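You operate a simulated robot arm through the tools that you are given. There is no shell and no other tool.

You are at the controls of a simulated two-armed robot. One attempt, no reset.

## Task
Hold the spares tray on the trailer bed steady with one hand and put the foam block from the trailer bed in it with the other.
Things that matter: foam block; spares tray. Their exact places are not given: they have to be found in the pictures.

The check looks at the end state, three seconds after you hand in, the way a careful person would. Anything else that was tipped, shoved, dropped, spilled or broken makes it a failure.

## Robot
Two 7-joint arms with two-finger parallel grippers on one trunk, on a base that moves. Base frame: it is fixed to the floor where the robot stands at the start and does not move with it; the origin is under the middle of the robot, x ahead of it, y to its left, z up. Units: m, rad, N and s.
The left shoulder is at the start at [0.071, 0.156, 1.005], the right one opposite. Each reaches about 1.231 m from its shoulder. Places, roughly: foam block [1.75, 0.5, 0.75]; spares tray [2.5, 0.25, 0.75]. Payload 3.91 kg a hand.
Tool frame (each hand has its own): the origin (TCP) lies between the finger pads and is the grasp point; the fingertips stand 0.03 m ahead of it; z points along the fingers, y is the line along which they close. Largest opening 0.11 m; finger width 0.02, thickness 0.01; the body of the gripper, 0.048 by 0.112 m, starts 0.055 m behind the TCP.
Orientation is that of the tool frame in the base frame, as a unit quaternion [w, x, y, z]. With the fingers straight down and closing along the base's y, the tool's x points along the base's -x, its y along +y and its z along -z.

## Interface
- The arms move only by the tool jog_arm. It takes "left_increments", "right_increments" or both (then of equal length, played together; a hand with none holds still); each is a list of rows, each a list of 3 entries, a list of its own where there are three numbers: the shift along the tool's x, y, z in m, then the turn, a rotation vector about the tool's x, y, z in rad, then the opening in per cent of the stroke, from 0 (shut) to 100 (fully open). In form: [[[x, y, z], [wx, wy, wz], fingers], ...]. A call has 1 to 20 rows; each row is the pose to reach, as a shift and turn from the pose commanded when the call began, along the tool's axes at that moment. A row lasts 0.2 s, in which the tool goes at most 0.05 m and 0.15 rad; a call with a longer step from one row to the next is refused whole, and so is a gripper value outside its range. A pose out of reach is approached as far as the arm can. The call stops where the force on the tool passes 40 N (or 10 N more than at its start, if that is more) or the arm is blocked; 0.2 s more then pass. Each finger travels about 0.108 m/s and halts on what it meets, pressing with about 35 N; the grip force reading is that of the motor and also rises with nothing between the fingers. The clock runs only during rows and for 0.2 s after the last one: add rows that repeat a pose to give the fingers time. It gives the time, the measured TCP pose, the force on the tool (base axes), the opening and the grip force at its end, in the units of the frame above (readings bear some noise), with the torque about the TCP (base axes, N m) and any sound that the robot's microphone picked up, and new pictures: "pictures" is both (left out), scene, wrist or none (wrist: the cameras of the hands that moved).
- Cameras (640 x 400 px; columns grow to the right, rows downward): "scene" is now at [0.139, -0.0113, 1.233]; the picture's right is [-0.12, -0.99, 0.00], its down [-0.56, 0.07, -0.83] and it looks along [0.82, -0.10, -0.56] (base axes); focal length 260 px, centre (320, 200). "left" rides on the left gripper at [0.072, -0.017, -0.103] in its tool frame; the picture's right is [0.23, 0.97, 0.00], its down [-0.76, 0.18, -0.62] and it looks along [-0.61, 0.14, 0.78] (tool axes); focal length 222 px, centre (320, 200). "right" rides on the right gripper at [0.072, 0.017, -0.103] in its tool frame; the picture's right is [-0.23, 0.97, 0.00], its down [-0.76, -0.18, -0.62] and it looks along [-0.61, -0.14, 0.78] (tool axes); focal length 222 px, centre (320, 200).
- slide_trunk(by): slides the trunk up (or, below 0, down) by that many m; the arms and the scene camera ride with it, the base frame stays. It gives what a move gives, with no picture.
- drive_base(legs): drives the robot by 1 to 6 legs, each [ahead, left, turn to the left] in m, m and rad, along the robot's own axes; the way and the turn of a leg run together, so that a leg with both is an arc; at most 1.5 m and 3.142 rad a leg. The arms and the cameras ride along, it lands a little off, and it stops where it bumps. It gives what a move gives, and a new picture of the scene camera.
- aim_head(pan, tilt): turns the head with the scene camera to pan (to the left, within 1.501 rad either way) and tilt (down, from -0.506 to 1.204), counted from straight ahead of the robot. It gives what a move gives, and a new picture of the scene camera.
- measure_at(camera, pixels): for up to 12 pixels [column, row] of the newest picture of that camera ("zoom" is the newest enlarged one), the place [x, y, z] in the base frame of the surface seen there, good to about 0.003 m. The clock stands still meanwhile.
- close_up(camera, box): a new picture of the part [left, top, right, bottom] of that camera's present view, enlarged. The clock stands still meanwhile.
- close_job(): hands the job in; it is judged then, once.

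Leave the grippers open and the arms clear of the work at the hand-in unless told otherwise.

The tools are called after "Request:" as name(argument=value, ...) on one line, values as JSON. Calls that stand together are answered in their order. jog_arm: Moves the arms, as the interface text tells. Its arguments: {"type":"object","properties":{"left_increments":{"type":"array","items":{"type":"array"}},"right_increments":{"type":"array","items":{"type":"array"}},"pictures":{"type":"string","enum":["both","scene","wrist","none"]}},"required":[]} The other tools are called the same way: slide_trunk (by) moves the trunk up or down; drive_base (legs) drives the base; aim_head (pan, tilt) turns the head that bears the scene camera; measure_at (camera, pixels) gives the place of the surface under pixels of a picture; close_up (camera, box) takes an enlarged picture of a part of a camera's view; close_job () hands the job in.

At the start:

```text
time: 0.0
left_position: [0.8109, 0.356, 0.8968]
left_tool_rot: [0.0, -0.001, 1.0, -0.001]
left_ft_force: [-0.4, 0.3, 0.3]
left_torque: [-0.02, 0.0, -0.03]
left_opening: 0.1099
left_grasp_force: 0.1
right_position: [0.8179, -0.3457, 0.9226]
right_tool_rot: [0.0, 0.001, 1.0, 0.0]
right_ft_force: [0.0, -1.1, -0.1]
right_torque: [-0.03, -0.01, 0.0]
right_opening: 0.1098
right_grasp_force: 0.1
trunk travel left (down, up): [-0.45, 0.49]
robot x, y, heading: [0.0025, 0.0006, -0.003]
head pan, tilt (commanded): [-0.117, 0.592]
```

scene: 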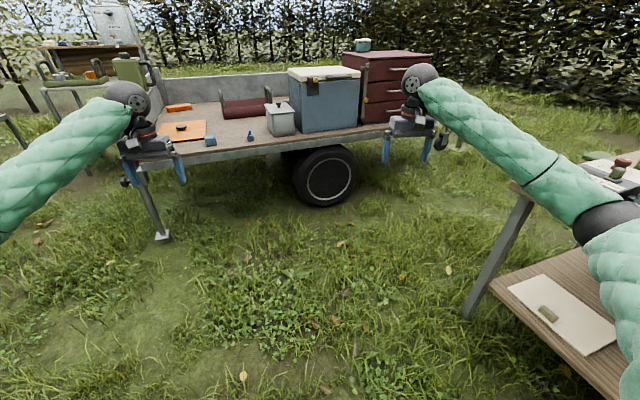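
right: 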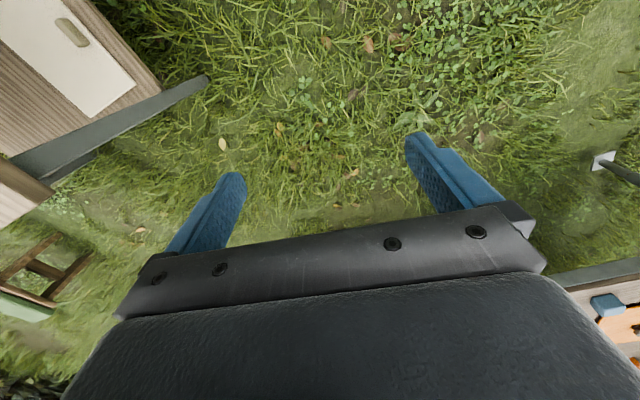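
left: 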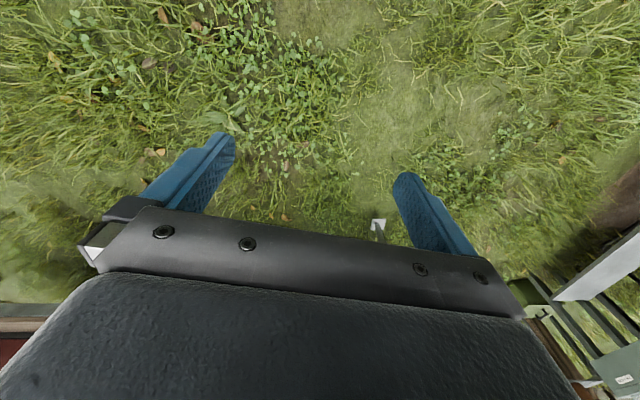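

I see a trailer ahead with an orange plate, a small blue block near (210,140), another small blue thing at (250,135), a grey bin, a cooler, and a dark red tray-like thing at (245,108). I'll enlarge that region to identify the foam block and the spares tray.

Request:
close_up(camera="scene", box=[140, 50, 380, 200])

Request:
measure_at(camera="scene", pixels=[[210, 140], [250, 135], [185, 130], [245, 108], [280, 118], [230, 140], [325, 85], [178, 106], [200, 90]])

```text
2.67 times, centred on (260, 125) of scene
```

zoom: 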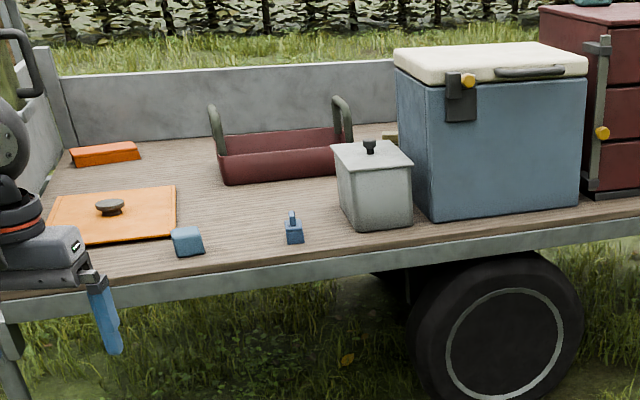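

```text
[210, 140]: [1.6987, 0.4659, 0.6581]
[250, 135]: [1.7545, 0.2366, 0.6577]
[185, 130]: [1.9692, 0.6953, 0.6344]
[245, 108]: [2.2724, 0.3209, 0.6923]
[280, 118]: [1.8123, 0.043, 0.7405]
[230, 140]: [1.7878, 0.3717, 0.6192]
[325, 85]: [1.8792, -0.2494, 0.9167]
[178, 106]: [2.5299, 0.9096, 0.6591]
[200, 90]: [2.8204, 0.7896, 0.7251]
```

The dark red open tray with two handles (zoom about (280,155)) is the likely spares tray; the blue block (zoom (187,241)) is the likely foam block. The orange thing at the back left, the orange board and the blue item with a stem are other objects. I'll measure the edges of the bed, tray, block and neighbours in the zoom.

Request:
measure_at(camera="zoom", pixels=[[187, 230], [190, 247], [300, 258], [150, 270], [222, 182], [350, 170], [215, 130], [345, 125], [280, 150], [280, 170], [293, 232], [370, 160]])

Request:
measure_at(camera="zoom", pixels=[[280, 133], [225, 155], [330, 130], [370, 148], [414, 150], [430, 210], [500, 60], [400, 55], [300, 262], [390, 138], [300, 95], [490, 290]])

```text
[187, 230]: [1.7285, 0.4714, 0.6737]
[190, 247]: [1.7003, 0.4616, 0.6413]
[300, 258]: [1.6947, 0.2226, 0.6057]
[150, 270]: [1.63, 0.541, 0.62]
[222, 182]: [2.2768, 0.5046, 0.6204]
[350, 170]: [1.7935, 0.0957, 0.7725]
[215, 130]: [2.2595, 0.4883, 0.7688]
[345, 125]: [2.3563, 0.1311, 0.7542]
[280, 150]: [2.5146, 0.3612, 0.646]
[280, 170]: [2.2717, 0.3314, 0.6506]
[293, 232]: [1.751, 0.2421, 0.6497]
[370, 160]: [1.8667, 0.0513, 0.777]
```

```text
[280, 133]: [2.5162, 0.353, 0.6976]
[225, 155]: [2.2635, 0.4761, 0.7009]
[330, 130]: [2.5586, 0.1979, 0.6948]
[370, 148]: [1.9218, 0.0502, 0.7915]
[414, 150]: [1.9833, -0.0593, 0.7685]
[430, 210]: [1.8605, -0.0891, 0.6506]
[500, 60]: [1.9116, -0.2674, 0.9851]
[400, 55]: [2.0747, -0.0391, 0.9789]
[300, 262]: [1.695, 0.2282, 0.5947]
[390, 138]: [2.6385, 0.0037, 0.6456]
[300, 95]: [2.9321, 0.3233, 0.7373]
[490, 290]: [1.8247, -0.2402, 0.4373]
```

The bed's near edge runs from about (1.63, 0.54) to (1.695, 0.225) at z≈0.62, so the trailer is turned about 0.2 rad. The foam block is at about (1.71, 0.47), and the tray spans about x 2.27–2.53, y 0.13–0.50. Before driving I'll turn the head left to see what is in the way there.

Request:
aim_head(pan=0.5, tilt=0.6)

```text
time: 1.0
left_position: [0.8116, 0.3564, 0.8961]
left_tool_rot: [0.0, 0.0, 1.0, 0.0]
left_ft_force: [0.3, -0.6, 1.0]
left_torque: [0.03, -0.01, -0.01]
left_opening: 0.1097
left_grasp_force: 0.1
right_position: [0.8169, -0.344, 0.9222]
right_tool_rot: [0.001, -0.001, 1.0, 0.001]
right_ft_force: [0.2, -0.1, 0.1]
right_torque: [-0.02, 0.0, 0.01]
right_opening: 0.11
right_grasp_force: 0.0
trunk travel left (down, up): [-0.45, 0.49]
robot x, y, heading: [0.0013, 0.001, -0.009]
head pan, tilt (commanded): [0.499, 0.6]
```

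scene: 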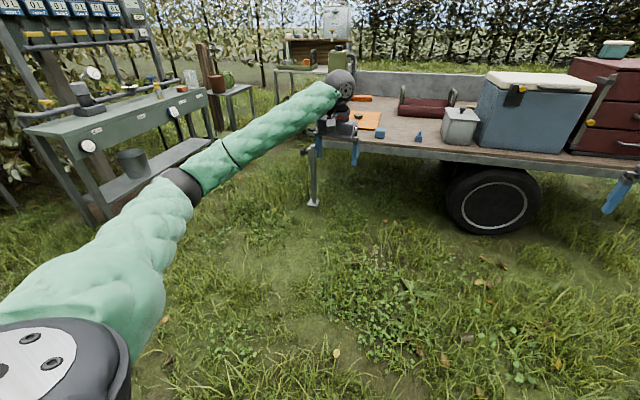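

To the left there's a green workbench and the trailer's jack leg with its foot at (313,203). I'll measure these for clearance.

Request:
measure_at(camera="scene", pixels=[[313, 203], [313, 170], [200, 95], [110, 215], [330, 130], [380, 134], [437, 150], [490, 205], [300, 75], [305, 150], [345, 55], [190, 145]])

```text
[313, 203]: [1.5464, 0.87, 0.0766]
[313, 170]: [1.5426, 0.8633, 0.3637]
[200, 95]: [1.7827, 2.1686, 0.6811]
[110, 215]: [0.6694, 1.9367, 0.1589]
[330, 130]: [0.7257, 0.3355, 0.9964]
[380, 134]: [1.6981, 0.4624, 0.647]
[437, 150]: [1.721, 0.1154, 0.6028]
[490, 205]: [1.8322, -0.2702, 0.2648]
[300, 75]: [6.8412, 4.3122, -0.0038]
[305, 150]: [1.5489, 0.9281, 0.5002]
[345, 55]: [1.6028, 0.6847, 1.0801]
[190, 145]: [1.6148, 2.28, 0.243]
```

Something green near (342,58) reads as (1.60, 0.69, 1.08), close to the trailer's left end. I'll zoom in there.

Request:
close_up(camera="scene", box=[270, 30, 430, 130])

Request:
measure_at(camera="scene", pixels=[[340, 52], [348, 60], [345, 65], [338, 60], [332, 55], [310, 85], [365, 98]])

```text
4.00 times, centred on (350, 80) of scene
```

zoom: 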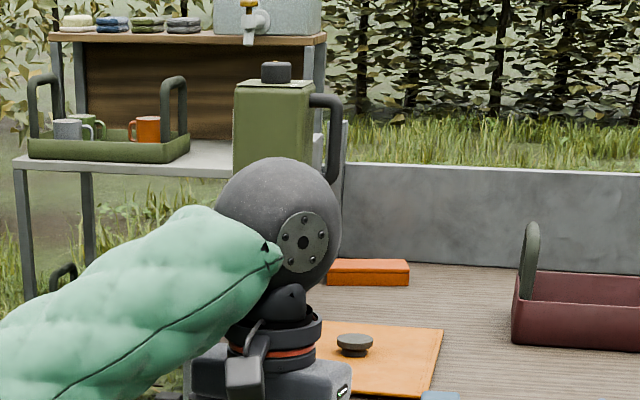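

```text
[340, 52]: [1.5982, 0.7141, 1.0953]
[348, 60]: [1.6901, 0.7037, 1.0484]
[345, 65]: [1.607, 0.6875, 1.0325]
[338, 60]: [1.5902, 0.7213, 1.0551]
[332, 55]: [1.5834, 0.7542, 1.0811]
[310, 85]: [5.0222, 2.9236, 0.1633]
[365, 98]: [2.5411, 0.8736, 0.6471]
```

There's a tall green can standing on the bed's near-left corner at about (1.6, 0.72), with its top near z≈1.1, so the left arm must stay clear of it. Next I'll look down with the head to see the shape of my own base and judge how close I may drive.

Request:
aim_head(pan=0.0, tilt=1.2)

```text
time: 2.0
left_position: [0.8123, 0.3563, 0.8965]
left_tool_rot: [-0.001, 0.001, 1.0, 0.0]
left_ft_force: [-1.1, 0.7, 0.6]
left_torque: [0.0, -0.02, -0.02]
left_opening: 0.1101
left_grasp_force: 0.1
right_position: [0.8177, -0.3445, 0.9216]
right_tool_rot: [-0.001, 0.0, 1.0, -0.001]
right_ft_force: [-0.5, 0.8, 0.3]
right_torque: [-0.01, 0.0, 0.0]
right_opening: 0.1099
right_grasp_force: 0.1
trunk travel left (down, up): [-0.45, 0.49]
robot x, y, heading: [0.0001, -0.0022, 0.001]
head pan, tilt (commanded): [0.0, 1.201]
```

scene: 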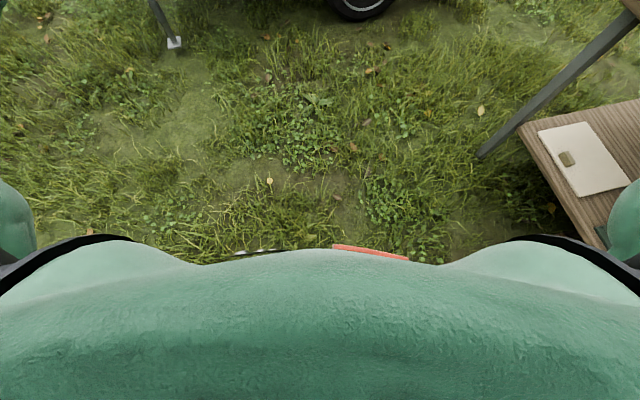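

Just beyond the chest, small bits of the base show: dark at (255,252) and red at (370,252). I'll measure them for the base's front extent and height, and the table on the right.

Request:
measure_at(camera="scene", pixels=[[250, 252], [270, 250], [340, 248], [370, 252], [400, 258], [320, 252], [320, 262], [530, 140], [480, 155], [600, 120]])

Request:
close_up(camera="scene", box=[200, 210, 440, 290])

```text
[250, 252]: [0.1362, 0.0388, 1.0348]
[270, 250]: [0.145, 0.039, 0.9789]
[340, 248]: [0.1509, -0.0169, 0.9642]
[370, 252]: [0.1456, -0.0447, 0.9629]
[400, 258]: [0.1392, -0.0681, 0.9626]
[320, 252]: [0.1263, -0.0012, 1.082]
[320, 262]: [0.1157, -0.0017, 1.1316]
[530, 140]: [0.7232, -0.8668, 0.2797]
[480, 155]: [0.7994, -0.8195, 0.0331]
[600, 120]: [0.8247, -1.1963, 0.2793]
```

```text
2.67 times, centred on (320, 250) of scene
```

zoom: 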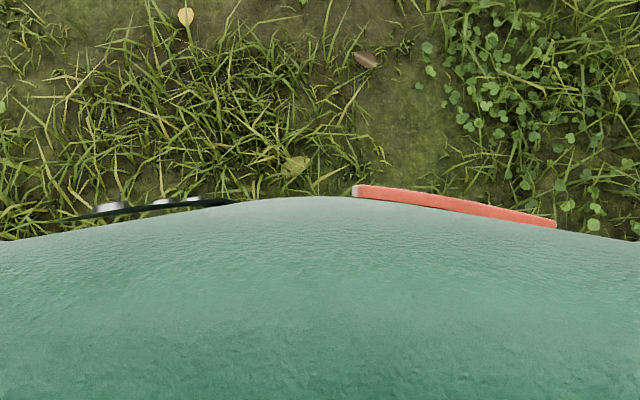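

Those are bits on my chest, so the base stays within about 0.3 m ahead of the centre. I'll raise the trunk by 0.4 m so that hands and elbows clear the can (1.1) and the cooler (0.985).

Request:
slide_trunk(by=0.4)

Request:
aim_head(pan=0.0, tilt=0.75)

```text
time: 5.8
left_position: [0.8117, 0.3562, 1.2968]
left_tool_rot: [0.0, 0.0, 1.0, 0.0]
left_ft_force: [-0.3, 0.4, 0.5]
left_torque: [0.02, -0.01, -0.02]
left_opening: 0.11
left_grasp_force: 0.2
right_position: [0.8175, -0.3448, 1.3225]
right_tool_rot: [-0.001, 0.0, 1.0, -0.001]
right_ft_force: [0.0, -0.4, 1.1]
right_torque: [0.02, -0.02, -0.02]
right_opening: 0.1101
right_grasp_force: 0.1
trunk travel left (down, up): [-0.85, 0.09]
robot x, y, heading: [0.0003, 0.0031, -0.001]
head pan, tilt (commanded): [0.0, 1.201]
```

```text
time: 6.7
left_position: [0.8114, 0.3563, 1.2965]
left_tool_rot: [0.001, 0.001, 1.0, 0.001]
left_ft_force: [0.0, 0.2, 0.0]
left_torque: [0.0, -0.02, 0.0]
left_opening: 0.1101
left_grasp_force: 0.0
right_position: [0.8165, -0.3456, 1.3216]
right_tool_rot: [0.0, 0.0, 1.0, 0.001]
right_ft_force: [0.6, 0.8, -0.6]
right_torque: [-0.01, -0.02, 0.0]
right_opening: 0.1101
right_grasp_force: 0.1
trunk travel left (down, up): [-0.85, 0.09]
robot x, y, heading: [-0.0004, -0.0002, -0.001]
head pan, tilt (commanded): [0.0, 0.75]
```

scene: 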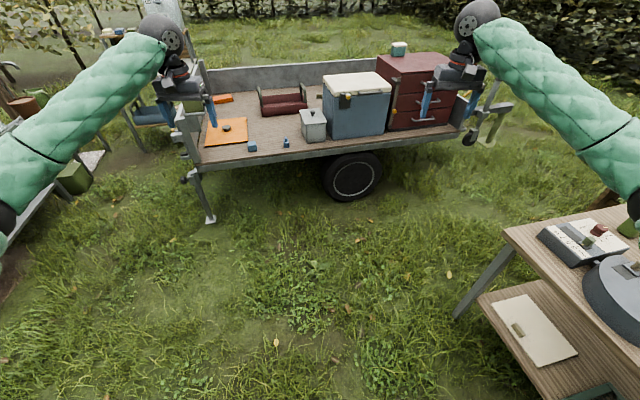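

The trunk is up. I'll zoom on the trailer's left part to see where the green can stands and whether the drive path is clear.

Request:
close_up(camera="scene", box=[120, 40, 360, 190])

```text
2.67 times, centred on (240, 115) of scene
```

zoom: 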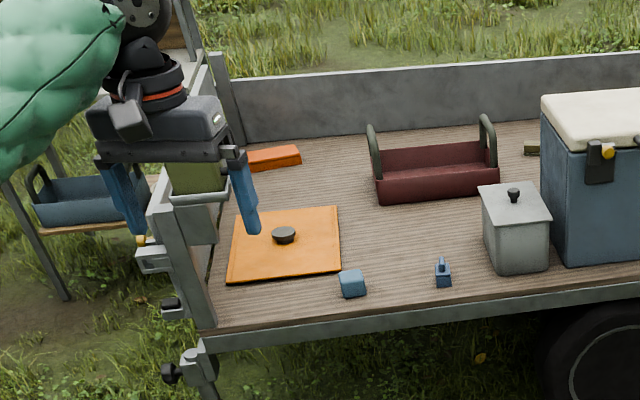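

Request:
measure_at(camera="zoom", pixels=[[195, 175], [205, 205], [195, 230], [180, 230], [205, 300], [195, 85], [215, 190], [240, 160], [284, 236], [352, 275], [352, 292], [443, 280]])

Request:
measure_at(camera="zoom", pixels=[[380, 195], [496, 192], [378, 165], [495, 158], [372, 128], [378, 135], [482, 120], [492, 128], [430, 170], [430, 150], [435, 190], [530, 150]])

```text
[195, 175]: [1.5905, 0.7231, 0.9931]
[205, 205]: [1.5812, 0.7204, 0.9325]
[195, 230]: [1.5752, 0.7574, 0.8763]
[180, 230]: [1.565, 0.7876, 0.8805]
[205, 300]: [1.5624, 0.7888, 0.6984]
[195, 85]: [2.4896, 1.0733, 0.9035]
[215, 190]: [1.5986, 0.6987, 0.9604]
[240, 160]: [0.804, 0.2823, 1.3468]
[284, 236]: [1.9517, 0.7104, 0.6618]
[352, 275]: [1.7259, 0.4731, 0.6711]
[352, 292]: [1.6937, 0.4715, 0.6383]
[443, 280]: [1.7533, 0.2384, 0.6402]
```

```text
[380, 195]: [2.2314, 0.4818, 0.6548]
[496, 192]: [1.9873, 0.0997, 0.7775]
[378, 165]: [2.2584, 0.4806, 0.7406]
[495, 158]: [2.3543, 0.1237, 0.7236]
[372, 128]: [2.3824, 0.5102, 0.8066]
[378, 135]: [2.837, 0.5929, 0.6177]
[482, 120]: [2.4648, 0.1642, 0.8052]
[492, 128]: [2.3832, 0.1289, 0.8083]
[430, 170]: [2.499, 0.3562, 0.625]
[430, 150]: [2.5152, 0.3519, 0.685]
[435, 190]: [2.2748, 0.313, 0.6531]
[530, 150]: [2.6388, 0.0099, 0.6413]
```

The can sits on the corner at about (1.58, 0.72), z up to 1.1. The tray handles top out at z≈0.807: left near (2.38, 0.51), right near (2.43, 0.15). I'll check my elbows' height before driving.

Request:
measure_at(camera="scene", pixels=[[5, 215], [10, 180], [635, 205], [625, 150], [100, 110], [160, 30], [3, 240]])

```text
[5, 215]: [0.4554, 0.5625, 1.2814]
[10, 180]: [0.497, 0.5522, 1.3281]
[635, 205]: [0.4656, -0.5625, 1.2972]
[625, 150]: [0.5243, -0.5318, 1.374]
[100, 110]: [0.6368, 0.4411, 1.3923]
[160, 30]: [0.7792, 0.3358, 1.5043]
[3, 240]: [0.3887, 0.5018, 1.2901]
```

Elbows are at ahead 0.45, side ±0.56, z≈1.28. I'll pick the block up first from farther back so the left elbow stays away from the can. Now I turn 0.21 rad left to square up with the trailer and drive to about 0.8 m from the bed's edge, sidestepping 0.16 m to the right.

Request:
drive_base(legs=[[0.0, 0.0, 0.21], [0.9, -0.16, 0.0]])

```text
time: 12.4
left_position: [1.646, 0.5421, 1.2968]
left_tool_rot: [0.0, -0.104, 0.995, 0.0]
left_ft_force: [-0.2, -0.4, 0.4]
left_torque: [-0.01, 0.0, -0.01]
left_opening: 0.11
left_grasp_force: 0.2
right_position: [1.7953, -0.142, 1.3212]
right_tool_rot: [0.0, -0.104, 0.995, 0.0]
right_ft_force: [-0.3, -0.7, -0.8]
right_torque: [-0.02, 0.0, 0.02]
right_opening: 0.1101
right_grasp_force: 0.0
trunk travel left (down, up): [-0.85, 0.09]
robot x, y, heading: [0.9292, 0.026, 0.207]
head pan, tilt (commanded): [0.0, 0.75]
```

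scene: 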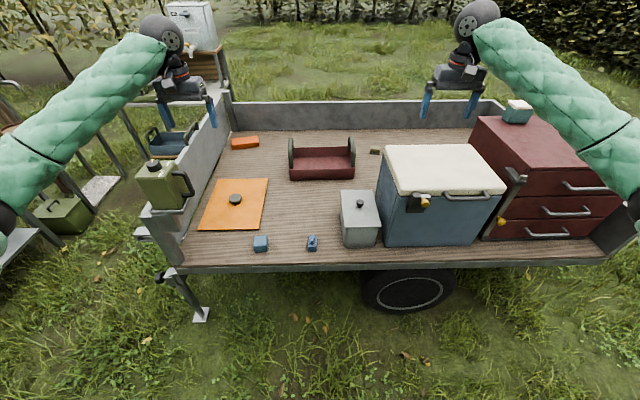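

I now face the trailer squarely: block at (261,243), tray at (321,160), can at (163,185) on the corner. I'll enlarge and measure again from here.

Request:
close_up(camera="scene", box=[240, 120, 400, 220])

Request:
measure_at(camera="scene", pixels=[[261, 239], [261, 247], [254, 237], [267, 237], [254, 250], [268, 250], [312, 240], [165, 175], [180, 185], [261, 266], [320, 263], [163, 208]])

```text
4.00 times, centred on (320, 170) of scene
```

zoom: 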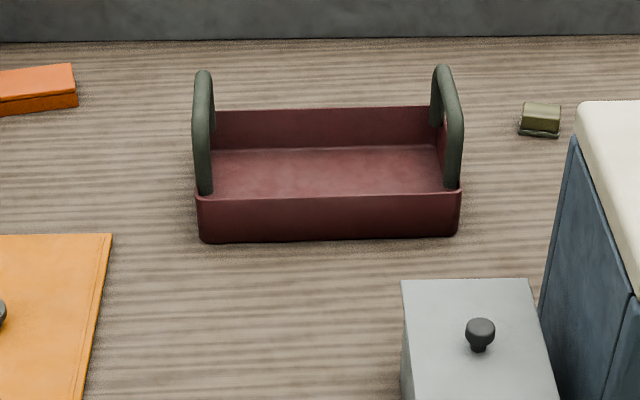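

```text
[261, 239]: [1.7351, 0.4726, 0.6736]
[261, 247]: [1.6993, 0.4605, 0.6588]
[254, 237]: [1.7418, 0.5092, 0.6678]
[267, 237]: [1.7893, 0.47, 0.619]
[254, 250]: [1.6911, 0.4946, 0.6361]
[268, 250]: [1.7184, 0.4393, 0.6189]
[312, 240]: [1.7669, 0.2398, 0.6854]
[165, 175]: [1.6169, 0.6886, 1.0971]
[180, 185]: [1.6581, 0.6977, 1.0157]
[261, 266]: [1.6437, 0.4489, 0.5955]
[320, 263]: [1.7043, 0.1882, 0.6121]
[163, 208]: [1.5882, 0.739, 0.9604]
```

Request:
measure_at(camera="zoom", pixels=[[442, 72], [450, 95], [455, 125], [455, 160], [202, 80], [202, 110], [202, 150], [330, 170], [330, 215], [330, 198], [330, 112], [330, 240]])

Request:
close_up(camera="scene", box=[225, 215, 337, 285])

```text
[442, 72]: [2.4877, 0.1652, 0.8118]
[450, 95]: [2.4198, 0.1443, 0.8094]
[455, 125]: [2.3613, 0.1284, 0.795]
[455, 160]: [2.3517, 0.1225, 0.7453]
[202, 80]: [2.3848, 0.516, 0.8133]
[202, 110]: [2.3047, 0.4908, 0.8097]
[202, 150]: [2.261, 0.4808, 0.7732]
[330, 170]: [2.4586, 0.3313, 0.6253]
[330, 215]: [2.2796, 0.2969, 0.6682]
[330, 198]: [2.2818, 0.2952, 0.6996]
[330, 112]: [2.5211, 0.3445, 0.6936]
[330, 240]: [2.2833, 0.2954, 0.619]
```

```text
5.71 times, centred on (281, 250) of scene
```

zoom: 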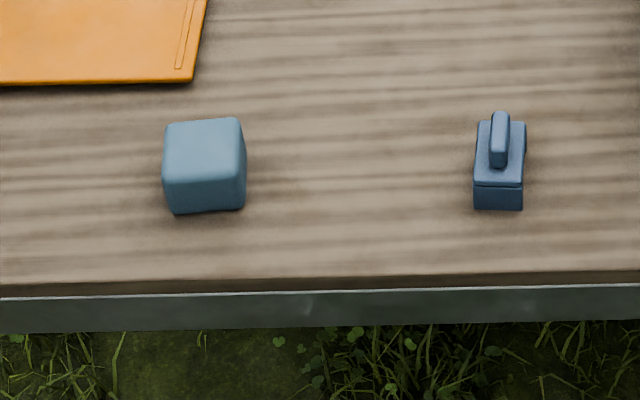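

The blue rounded cube at zoom (205,165) is the foam block (soft rounded edges); the other is a blue item with a lever. I'll measure the block's faces to get its centre and turn.

Request:
measure_at(camera="zoom", pixels=[[172, 128], [234, 124], [170, 172], [238, 172], [205, 150], [205, 185], [205, 205], [180, 208], [240, 203], [205, 128], [170, 150], [240, 150]])

```text
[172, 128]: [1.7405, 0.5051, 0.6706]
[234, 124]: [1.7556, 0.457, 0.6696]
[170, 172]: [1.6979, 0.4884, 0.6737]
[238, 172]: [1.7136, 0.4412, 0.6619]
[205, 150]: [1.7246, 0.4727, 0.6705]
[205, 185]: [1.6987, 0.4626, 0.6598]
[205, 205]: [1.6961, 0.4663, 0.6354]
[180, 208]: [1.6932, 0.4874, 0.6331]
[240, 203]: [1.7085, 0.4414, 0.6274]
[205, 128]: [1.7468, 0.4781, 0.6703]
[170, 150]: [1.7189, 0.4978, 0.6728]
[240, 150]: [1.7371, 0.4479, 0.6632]
```

The block's top corners give a centre near (1.727, 0.473), z 0.62–0.675, side about 0.055, turned about 0.12 rad more than my heading. While still high, I'll shift the left hand over the block (ahead 0.065, right 0.084, turn 0.12), and pull the right hand back 0.15 m so it clears the cooler when I lower the trunk.

Request:
jog_arm(left_increments=[[[-0.022, -0.028, 0.0], [0.0, 0.0, -0.04], 100], [[-0.044, -0.056, 0.0], [0.0, 0.0, -0.08], 100], [[-0.065, -0.084, 0.0], [0.0, 0.0, -0.12], 100], [[-0.065, -0.084, 0.0], [0.0, 0.0, -0.12], 100]], right_increments=[[[0.04, 0.0, 0.0], [0.0, 0.0, 0.0], 100], [[0.08, 0.0, 0.0], [0.0, 0.0, 0.0], 100], [[0.12, 0.0, 0.0], [0.0, 0.0, 0.0], 100], [[0.15, 0.0, 0.0], [0.0, 0.0, 0.0], 100]], pictures="both")

```text
time: 13.4
left_position: [1.7253, 0.4739, 1.2998]
left_tool_rot: [0.001, -0.163, 0.987, 0.0]
left_ft_force: [-0.6, -0.3, 0.2]
left_torque: [-0.02, 0.0, 0.0]
left_opening: 0.11
left_grasp_force: 0.0
right_position: [1.6476, -0.173, 1.3225]
right_tool_rot: [0.001, -0.104, 0.995, 0.001]
right_ft_force: [0.0, 0.2, 0.0]
right_torque: [0.0, -0.02, 0.0]
right_opening: 0.11
right_grasp_force: 0.0
trunk travel left (down, up): [-0.85, 0.09]
robot x, y, heading: [0.9245, 0.0257, 0.208]
head pan, tilt (commanded): [0.0, 0.75]
```

scene: 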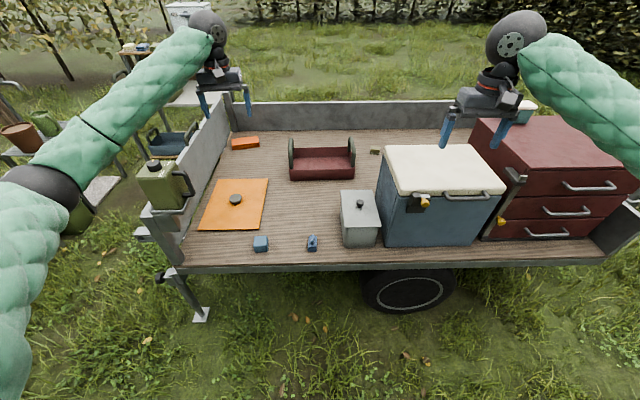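
right: 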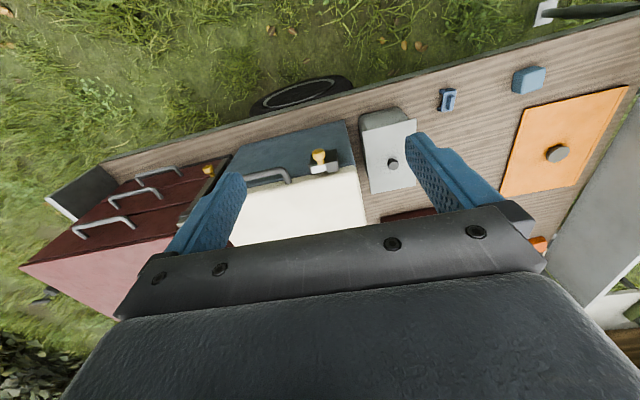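
left: 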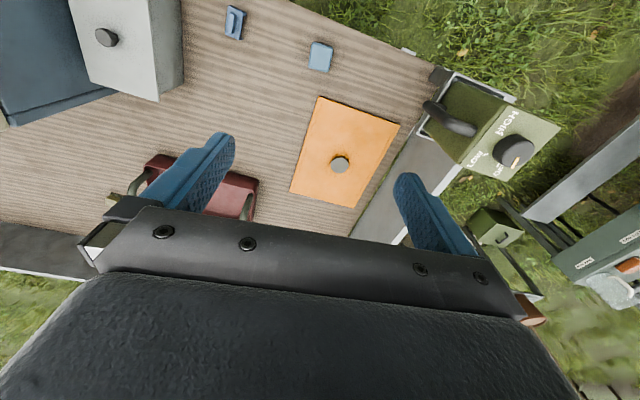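

The left wrist view shows the block at (320,57), exactly where a point straight below the grasp point should appear. Now I'll lower the trunk 0.3 m.

Request:
slide_trunk(by=-0.3)

```text
time: 16.4
left_position: [1.7265, 0.4759, 0.9965]
left_tool_rot: [0.0, -0.163, 0.987, 0.0]
left_ft_force: [0.2, -0.1, 0.0]
left_torque: [0.0, 0.04, 0.03]
left_opening: 0.11
left_grasp_force: 0.0
right_position: [1.6476, -0.1743, 1.021]
right_tool_rot: [0.0, -0.104, 0.995, 0.0]
right_ft_force: [-0.6, -0.1, -0.5]
right_torque: [-0.03, 0.0, -0.02]
right_opening: 0.1101
right_grasp_force: 0.0
trunk travel left (down, up): [-0.55, 0.39]
robot x, y, heading: [0.9243, 0.0276, 0.212]
head pan, tilt (commanded): [0.0, 0.75]
```

The left hand is at z 0.997. I'll descend 0.2 m and look again.

Request:
jog_arm(left_increments=[[[0.0, 0.0, 0.04], [0.0, 0.0, 0.0], 100], [[0.0, 0.0, 0.08], [0.0, 0.0, 0.0], 100], [[0.0, 0.0, 0.12], [0.0, 0.0, 0.0], 100], [[0.0, 0.0, 0.16], [0.0, 0.0, 0.0], 100], [[0.0, 0.0, 0.2], [0.0, 0.0, 0.0], 100], [[0.0, 0.0, 0.2], [0.0, 0.0, 0.0], 100]], pictures="both")

```text
time: 17.8
left_position: [1.7258, 0.4761, 0.7975]
left_tool_rot: [0.001, -0.163, 0.987, 0.001]
left_ft_force: [0.6, -0.9, 0.4]
left_torque: [0.02, -0.01, 0.02]
left_opening: 0.1101
left_grasp_force: 0.1
right_position: [1.6487, -0.1738, 1.0228]
right_tool_rot: [0.001, -0.104, 0.995, 0.0]
right_ft_force: [-0.6, 0.0, 0.2]
right_torque: [-0.01, 0.0, 0.0]
right_opening: 0.1101
right_grasp_force: 0.0
trunk travel left (down, up): [-0.55, 0.39]
robot x, y, heading: [0.9261, 0.0304, 0.207]
head pan, tilt (commanded): [0.0, 0.75]
```

scene: 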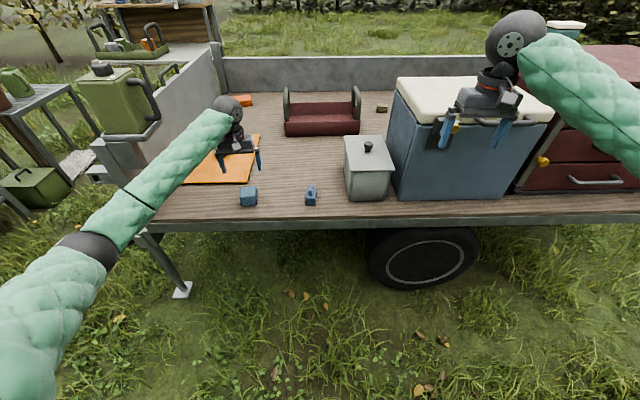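
left: 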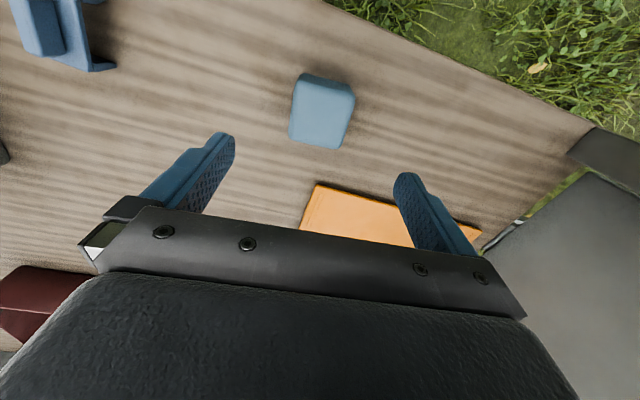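

The block is at (322,110) in the left wrist view. I'll measure its corners with that camera to refine the alignment.

Request:
measure_at(camera="left", pixels=[[304, 80], [348, 92], [295, 134], [338, 143], [322, 110], [310, 78], [345, 120], [298, 110], [315, 140], [330, 86]])

Request:
close_up(camera="left", box=[240, 50, 400, 150])

```text
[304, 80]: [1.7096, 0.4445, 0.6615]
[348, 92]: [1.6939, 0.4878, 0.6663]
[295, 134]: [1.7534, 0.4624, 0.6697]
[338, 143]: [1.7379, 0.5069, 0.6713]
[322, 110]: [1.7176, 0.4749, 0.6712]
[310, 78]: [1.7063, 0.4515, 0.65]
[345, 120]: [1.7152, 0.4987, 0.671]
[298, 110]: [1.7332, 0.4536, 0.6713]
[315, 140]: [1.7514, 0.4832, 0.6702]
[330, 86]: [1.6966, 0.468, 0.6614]
```

```text
4.00 times, centred on (320, 100) of left
```

zoom: 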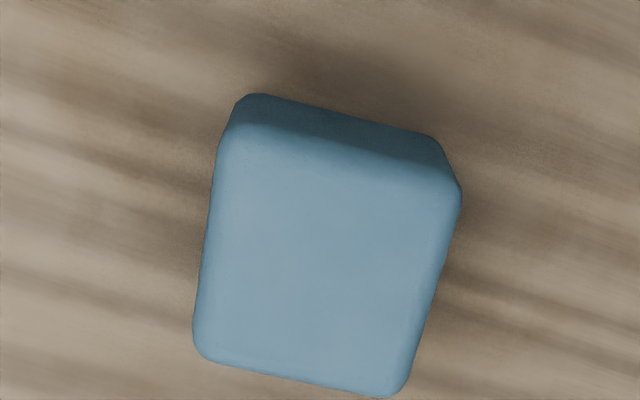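

The block's centre measures (1.7245, 0.4755) and its turn about 0.35, against the hand's 0.33: good. I'll descend 0.139 m to z≈0.658 (fingertips about 8 mm above the bed).

Request:
jog_arm(left_increments=[[[0.0, 0.0, 0.04], [0.0, 0.0, 0.0], 100], [[0.0, 0.0, 0.08], [0.0, 0.0, 0.0], 100], [[0.0, 0.0, 0.11], [0.0, 0.0, 0.0], 100], [[0.0, 0.0, 0.13], [0.0, 0.0, 0.0], 100], [[0.0, 0.0, 0.139], [0.0, 0.0, 0.0], 100], [[0.0, 0.0, 0.139], [0.0, 0.0, 0.0], 100]], pictures="wrist")

```text
time: 19.2
left_position: [1.7281, 0.4766, 0.6568]
left_tool_rot: [0.0, -0.163, 0.987, 0.0]
left_ft_force: [-0.3, 0.7, -0.1]
left_torque: [0.03, 0.02, -0.03]
left_opening: 0.11
left_grasp_force: 0.1
right_position: [1.6474, -0.1733, 1.0214]
right_tool_rot: [0.0, -0.104, 0.995, 0.0]
right_ft_force: [-0.1, -0.1, 0.8]
right_torque: [-0.01, 0.0, -0.01]
right_opening: 0.1098
right_grasp_force: 0.0
trunk travel left (down, up): [-0.55, 0.39]
robot x, y, heading: [0.9232, 0.0282, 0.206]
head pan, tilt (commanded): [0.0, 0.75]
```

left: 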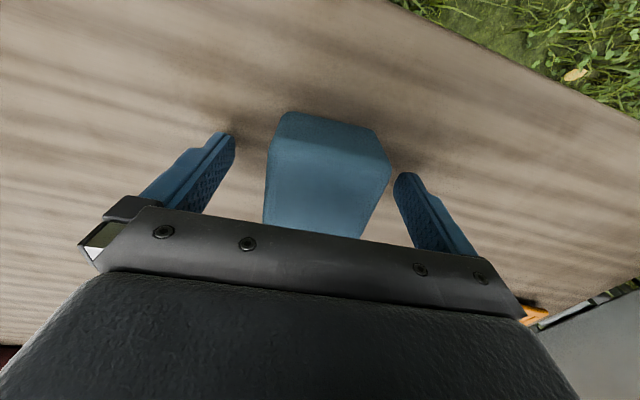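

The block sits between the open fingers with no contact. I'll close, first to 50 per cent (0.055), and read the grip.

Request:
jog_arm(left_increments=[[[0.0, 0.0, 0.0], [0.0, 0.0, 0.0], 75], [[0.0, 0.0, 0.0], [0.0, 0.0, 0.0], 50], [[0.0, 0.0, 0.0], [0.0, 0.0, 0.0], 50], [[0.0, 0.0, 0.0], [0.0, 0.0, 0.0], 50]], pictures="wrist")

```text
time: 20.2
left_position: [1.7264, 0.4755, 0.6577]
left_tool_rot: [0.0, -0.163, 0.987, 0.0]
left_ft_force: [0.5, 0.6, -0.5]
left_torque: [-0.06, 0.0, -0.02]
left_opening: 0.0613
left_grasp_force: 35.0
right_position: [1.6481, -0.1729, 1.0207]
right_tool_rot: [0.0, -0.104, 0.995, 0.0]
right_ft_force: [-0.6, 0.9, -0.1]
right_torque: [-0.03, 0.0, 0.04]
right_opening: 0.1102
right_grasp_force: 0.1
trunk travel left (down, up): [-0.55, 0.39]
robot x, y, heading: [0.9243, 0.0304, 0.213]
head pan, tilt (commanded): [0.0, 0.75]
```

left: 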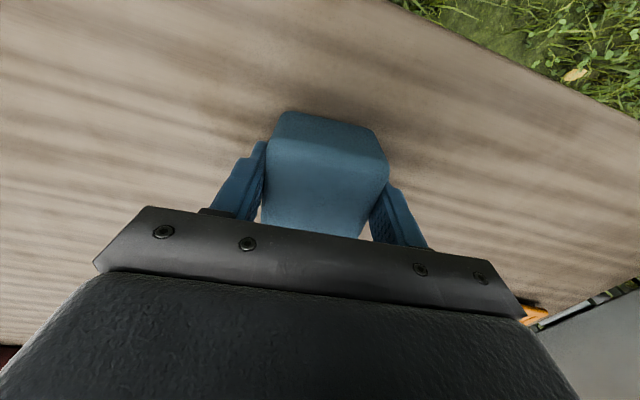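

The fingers hold the block at 0.061 m with 35 N. I'll lift it straight up 0.34 m.

Request:
jog_arm(left_increments=[[[0.0, 0.0, -0.02], [0.0, 0.0, 0.0], 50], [[0.0, 0.0, -0.05], [0.0, 0.0, 0.0], 50], [[0.0, 0.0, -0.09], [0.0, 0.0, 0.0], 50], [[0.0, 0.0, -0.13], [0.0, 0.0, 0.0], 50], [[0.0, 0.0, -0.17], [0.0, 0.0, 0.0], 50], [[0.0, 0.0, -0.21], [0.0, 0.0, 0.0], 50], [[0.0, 0.0, -0.25], [0.0, 0.0, 0.0], 50], [[0.0, 0.0, -0.29], [0.0, 0.0, 0.0], 50], [[0.0, 0.0, -0.32], [0.0, 0.0, 0.0], 50], [[0.0, 0.0, -0.34], [0.0, 0.0, 0.0], 50], [[0.0, 0.0, -0.34], [0.0, 0.0, 0.0], 50]], pictures="both")

```text
time: 22.6
left_position: [1.7264, 0.4748, 0.998]
left_tool_rot: [-0.002, -0.164, 0.987, -0.001]
left_ft_force: [-0.5, 0.5, -0.3]
left_torque: [0.01, 0.02, 0.02]
left_opening: 0.0612
left_grasp_force: 34.8
right_position: [1.6486, -0.1741, 1.0218]
right_tool_rot: [0.0, -0.104, 0.995, 0.0]
right_ft_force: [-0.5, -0.5, 0.2]
right_torque: [0.01, 0.0, -0.01]
right_opening: 0.1101
right_grasp_force: 0.0
trunk travel left (down, up): [-0.55, 0.39]
robot x, y, heading: [0.9227, 0.0311, 0.207]
head pan, tilt (commanded): [0.0, 0.75]
```

scene: 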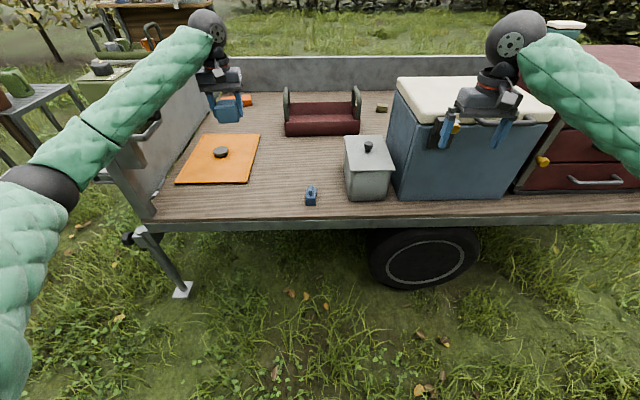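
left: 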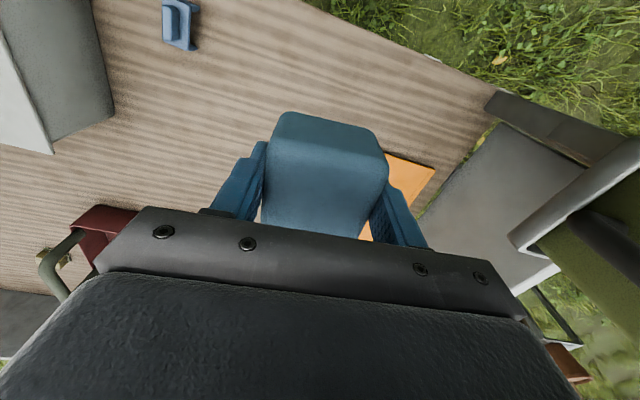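

The block is off the bed and firmly held, and the rest of the bed looks undisturbed. Before driving nearer I want to see my own base: I'll tip the right hand 0.55 rad so its camera (image top = toward the robot) looks back down at the base.

Request:
jog_arm(right_increments=[[[0.0, 0.0, 0.0], [0.0, 0.14, 0.0], 100], [[0.0, 0.0, 0.0], [0.0, 0.28, 0.0], 100], [[0.0, 0.0, 0.0], [0.0, 0.42, 0.0], 100], [[0.0, 0.0, 0.0], [0.0, 0.55, 0.0], 100]], pictures="wrist")

```text
time: 23.6
left_position: [1.7269, 0.4748, 0.9977]
left_tool_rot: [0.0, -0.162, 0.987, 0.0]
left_ft_force: [0.1, 0.3, -0.1]
left_torque: [0.0, 0.01, -0.01]
left_opening: 0.0612
left_grasp_force: 35.1
right_position: [1.6492, -0.1745, 1.0208]
right_tool_rot: [-0.271, -0.099, 0.957, -0.028]
right_ft_force: [-0.5, 0.0, -0.5]
right_torque: [0.01, 0.0, -0.01]
right_opening: 0.1101
right_grasp_force: 0.0
trunk travel left (down, up): [-0.55, 0.39]
robot x, y, heading: [0.9238, 0.0264, 0.202]
head pan, tilt (commanded): [0.0, 0.75]
```

right: 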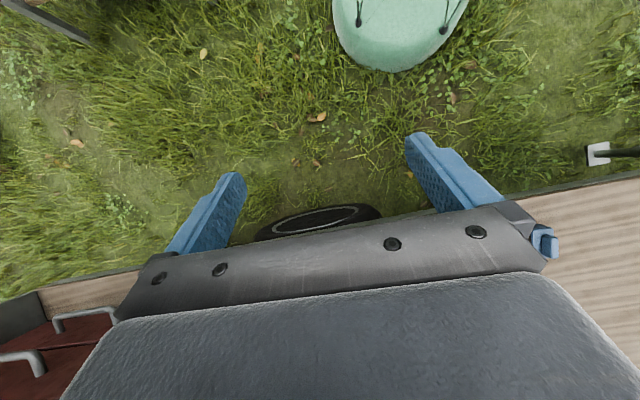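

The pale green rounded shape at (395,30) is my base's front. I'll measure it and the nearby floor and bed edge.

Request:
measure_at(camera="right", pixels=[[390, 68], [395, 55], [345, 50], [445, 40], [400, 20], [460, 8], [340, 8], [350, 5], [330, 215], [520, 190]])

Request:
close_up(camera="right", box=[300, 0, 500, 125])

```text
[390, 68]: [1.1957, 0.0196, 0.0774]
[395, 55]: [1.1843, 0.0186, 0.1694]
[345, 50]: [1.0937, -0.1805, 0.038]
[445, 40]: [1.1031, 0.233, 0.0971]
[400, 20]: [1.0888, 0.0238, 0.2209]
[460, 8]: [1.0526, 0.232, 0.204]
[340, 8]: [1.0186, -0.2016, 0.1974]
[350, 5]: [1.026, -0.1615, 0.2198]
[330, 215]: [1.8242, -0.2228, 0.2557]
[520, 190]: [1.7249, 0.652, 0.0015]
```

```text
3.20 times, centred on (400, 62) of right
```

zoom: 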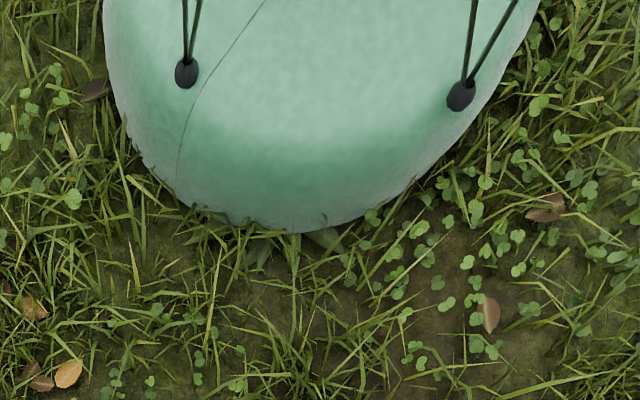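

My base's front is about 0.28 m ahead of its centre and only 0.22 m high, so it can come close to the bed's edge safely. The concern is the right elbow over the cooler (top 0.985). I'll raise the trunk fully and back off to try out the arm poses in free air before approaching.

Request:
slide_trunk(by=0.38)

Request:
drive_base(legs=[[-0.42, 0.0, 0.0], [0.0, 0.2, 0.0]])

```text
time: 27.2
left_position: [1.726, 0.4737, 1.3787]
left_tool_rot: [0.0, -0.164, 0.987, 0.0]
left_ft_force: [0.2, 0.3, 0.1]
left_torque: [-0.01, 0.03, -0.04]
left_opening: 0.0612
left_grasp_force: 35.0
right_position: [1.6493, -0.1751, 1.4019]
right_tool_rot: [-0.27, -0.099, 0.957, -0.028]
right_ft_force: [0.3, -0.3, -0.2]
right_torque: [0.02, -0.02, 0.01]
right_opening: 0.1101
right_grasp_force: 0.1
trunk travel left (down, up): [-0.93, 0.01]
robot x, y, heading: [0.9243, 0.0301, 0.203]
head pan, tilt (commanded): [0.0, 0.75]
```

```text
time: 31.0
left_position: [1.2713, 0.5869, 1.3788]
left_tool_rot: [0.0, -0.163, 0.987, 0.001]
left_ft_force: [0.0, -0.2, -0.5]
left_torque: [0.03, -0.01, 0.02]
left_opening: 0.0611
left_grasp_force: 35.0
right_position: [1.1958, -0.062, 1.4011]
right_tool_rot: [-0.271, -0.101, 0.957, -0.028]
right_ft_force: [-0.9, -0.4, 0.1]
right_torque: [0.03, 0.04, -0.04]
right_opening: 0.1103
right_grasp_force: 0.1
trunk travel left (down, up): [-0.93, 0.01]
robot x, y, heading: [0.4693, 0.137, 0.212]
head pan, tilt (commanded): [0.0, 0.75]
```

scene: 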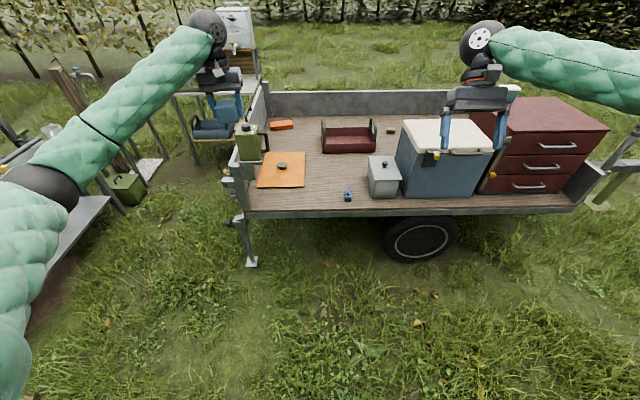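

I'm now 1.22 m back from the edge with the trunk up. In free air I'll tip the right hand to point forward-down (0.52 rad past vertical) and bring the left hand inward by 0.3 m.

Request:
jog_arm(left_increments=[[[0.0, -0.04, 0.0], [0.0, 0.0, 0.0], 50], [[0.0, -0.08, 0.0], [0.0, 0.0, 0.0], 50], [[0.0, -0.12, 0.0], [0.0, 0.0, 0.0], 50], [[0.0, -0.16, 0.0], [0.0, 0.0, 0.0], 50], [[0.0, -0.2, 0.0], [0.0, 0.0, 0.0], 50], [[0.0, -0.24, 0.0], [0.0, 0.0, 0.0], 50], [[0.0, -0.27, 0.0], [0.0, 0.0, 0.0], 50], [[0.0, -0.3, 0.0], [0.0, 0.0, 0.0], 50]], right_increments=[[[0.0, 0.0, 0.0], [0.0, -0.14, 0.0], 100], [[0.0, 0.0, 0.0], [0.0, -0.28, 0.0], 100], [[0.0, 0.0, 0.0], [0.0, -0.42, 0.0], 100], [[0.0, 0.0, 0.0], [0.0, -0.55, 0.0], 100], [[0.0, 0.0, 0.0], [0.0, -0.69, 0.0], 100], [[0.0, 0.0, 0.0], [0.0, -0.82, 0.0], 100], [[0.0, 0.0, 0.0], [0.0, -0.95, 0.0], 100], [[0.0, 0.0, 0.0], [0.0, -1.07, 0.0], 100]], pictures="scene")

```text
time: 32.8
left_position: [1.3687, 0.2993, 1.3777]
left_tool_rot: [0.0, -0.164, 0.986, 0.001]
left_ft_force: [0.4, 0.4, 0.0]
left_torque: [0.0, 0.0, -0.03]
left_opening: 0.0608
left_grasp_force: 34.9
right_position: [1.1949, -0.0631, 1.4002]
right_tool_rot: [0.257, -0.101, 0.961, 0.027]
right_ft_force: [0.2, -0.9, -0.2]
right_torque: [0.03, 0.0, 0.01]
right_opening: 0.11
right_grasp_force: 0.1
trunk travel left (down, up): [-0.93, 0.01]
robot x, y, heading: [0.4716, 0.14, 0.213]
head pan, tilt (commanded): [0.0, 0.75]
```

scene: 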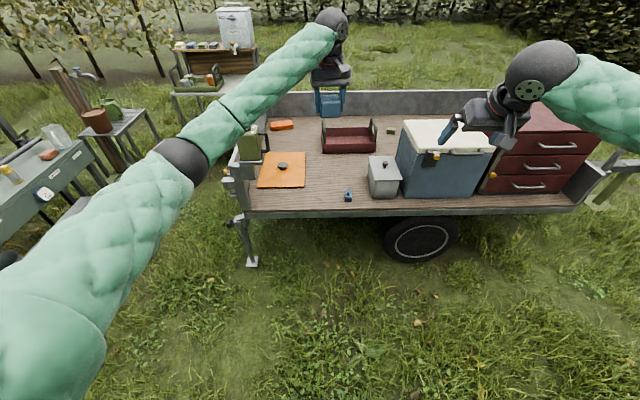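

Both hands are fine. Now the trial: right hand to ahead 0.95, right 0.40, z≈0.805 (the handle pose), left hand to ahead 0.92, z≈0.69 tipped forward 0.6 rad (the placing pose) — all in free air in front of the trailer.

Request:
jog_arm(left_increments=[[[0.0004, -0.0087, 0.046], [0.0, -0.04, 0.0], 50], [[0.0008, -0.0173, 0.092], [0.0, -0.08, 0.0], 50], [[0.0012, -0.026, 0.138], [0.0, -0.12, 0.0], 50], [[0.0016, -0.0347, 0.184], [0.0, -0.16, 0.0], 50], [[0.002, -0.0433, 0.23], [0.0, -0.2, 0.0], 50], [[0.0024, -0.052, 0.276], [0.0, -0.24, 0.0], 50], [[0.0028, -0.0607, 0.322], [0.0, -0.28, 0.0], 50], [[0.0032, -0.0693, 0.368], [0.0, -0.32, 0.0], 50], [[0.0036, -0.078, 0.414], [0.0, -0.36, 0.0], 50], [[0.004, -0.0867, 0.46], [0.0, -0.4, 0.0], 50], [[0.0044, -0.0953, 0.506], [0.0, -0.44, 0.0], 50], [[0.0048, -0.104, 0.552], [0.0, -0.48, 0.0], 50], [[0.0052, -0.1127, 0.598], [0.0, -0.52, 0.0], 50], [[0.0056, -0.1213, 0.644], [0.0, -0.56, 0.0], 50], [[0.006, -0.13, 0.69], [0.0, -0.6, 0.0], 50]], right_increments=[[[0.0035, -0.0036, 0.0437], [0.0, 0.0, 0.0], 100], [[0.0069, -0.0072, 0.0875], [0.0, 0.0, 0.0], 100], [[0.0104, -0.0108, 0.1312], [0.0, 0.0, 0.0], 100], [[0.0138, -0.0144, 0.1749], [0.0, 0.0, 0.0], 100], [[0.0173, -0.018, 0.2187], [0.0, 0.0, 0.0], 100], [[0.0207, -0.0216, 0.2624], [0.0, 0.0, 0.0], 100], [[0.0242, -0.0252, 0.3061], [0.0, 0.0, 0.0], 100], [[0.0276, -0.0288, 0.3499], [0.0, 0.0, 0.0], 100], [[0.0311, -0.0324, 0.3936], [0.0, 0.0, 0.0], 100], [[0.0345, -0.036, 0.4373], [0.0, 0.0, 0.0], 100], [[0.038, -0.0396, 0.4811], [0.0, 0.0, 0.0], 100], [[0.0414, -0.0432, 0.5248], [0.0, 0.0, 0.0], 100], [[0.0449, -0.0468, 0.5685], [0.0, 0.0, 0.0], 100], [[0.0483, -0.0504, 0.6123], [0.0, 0.0, 0.0], 100], [[0.0518, -0.054, 0.656], [0.0, 0.0, 0.0], 100]], pictures="both")

```text
time: 36.0
left_position: [1.3917, 0.2087, 0.6999]
left_tool_rot: [0.288, -0.159, 0.943, 0.054]
left_ft_force: [-0.1, 0.4, -0.7]
left_torque: [-0.02, -0.01, -0.03]
left_opening: 0.061
left_grasp_force: 35.1
left hand out of reach, approached as far as the arm can: row 15
right_position: [1.4795, -0.0535, 0.8055]
right_tool_rot: [0.256, -0.1, 0.961, 0.026]
right_ft_force: [1.0, 1.6, 0.0]
right_torque: [-0.01, 0.02, 0.02]
right_opening: 0.1099
right_grasp_force: 0.1
trunk travel left (down, up): [-0.93, 0.01]
robot x, y, heading: [0.4678, 0.1407, 0.209]
head pan, tilt (commanded): [0.0, 0.75]
```

scene: 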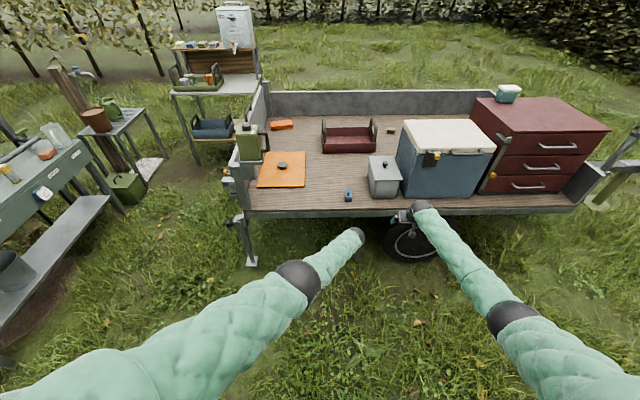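
right: 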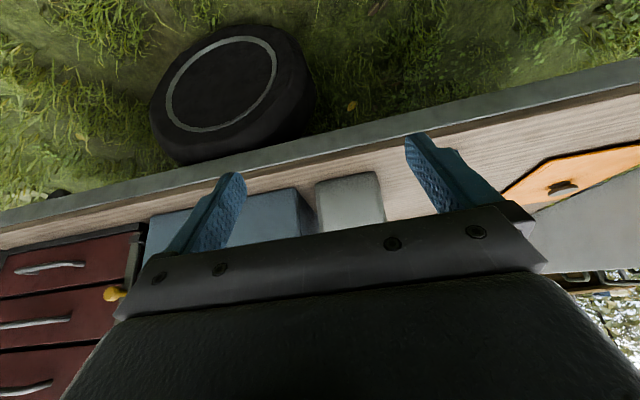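
left: 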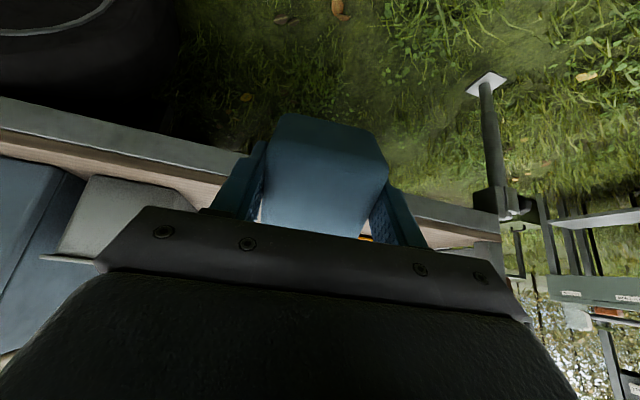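

The right hand reached its pose; the left only just ran out of reach at z≈0.70. I'll measure both elbows ((512,315) right, (298,280) left) to check clearances.

Request:
measure_at(camera="scene", pixels=[[500, 312], [515, 320], [535, 315], [560, 345], [600, 370], [470, 270], [440, 230], [298, 280], [320, 270], [250, 300], [345, 245], [420, 208]])

```text
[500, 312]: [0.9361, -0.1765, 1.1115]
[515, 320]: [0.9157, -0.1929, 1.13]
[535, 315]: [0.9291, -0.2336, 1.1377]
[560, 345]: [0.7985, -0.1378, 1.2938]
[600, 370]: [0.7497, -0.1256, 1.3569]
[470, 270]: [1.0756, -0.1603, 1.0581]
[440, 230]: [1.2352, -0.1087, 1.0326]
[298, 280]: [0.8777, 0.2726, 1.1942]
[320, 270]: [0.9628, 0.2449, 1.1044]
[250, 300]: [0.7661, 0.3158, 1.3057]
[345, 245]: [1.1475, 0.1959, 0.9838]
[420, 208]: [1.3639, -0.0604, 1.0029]
```

Request:
close_up(camera="scene", box=[220, 80, 540, 280])

```text
2.00 times, centred on (380, 180) of scene
```

zoom: 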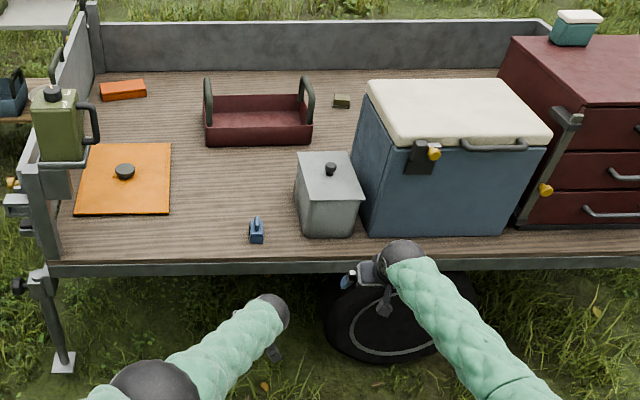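

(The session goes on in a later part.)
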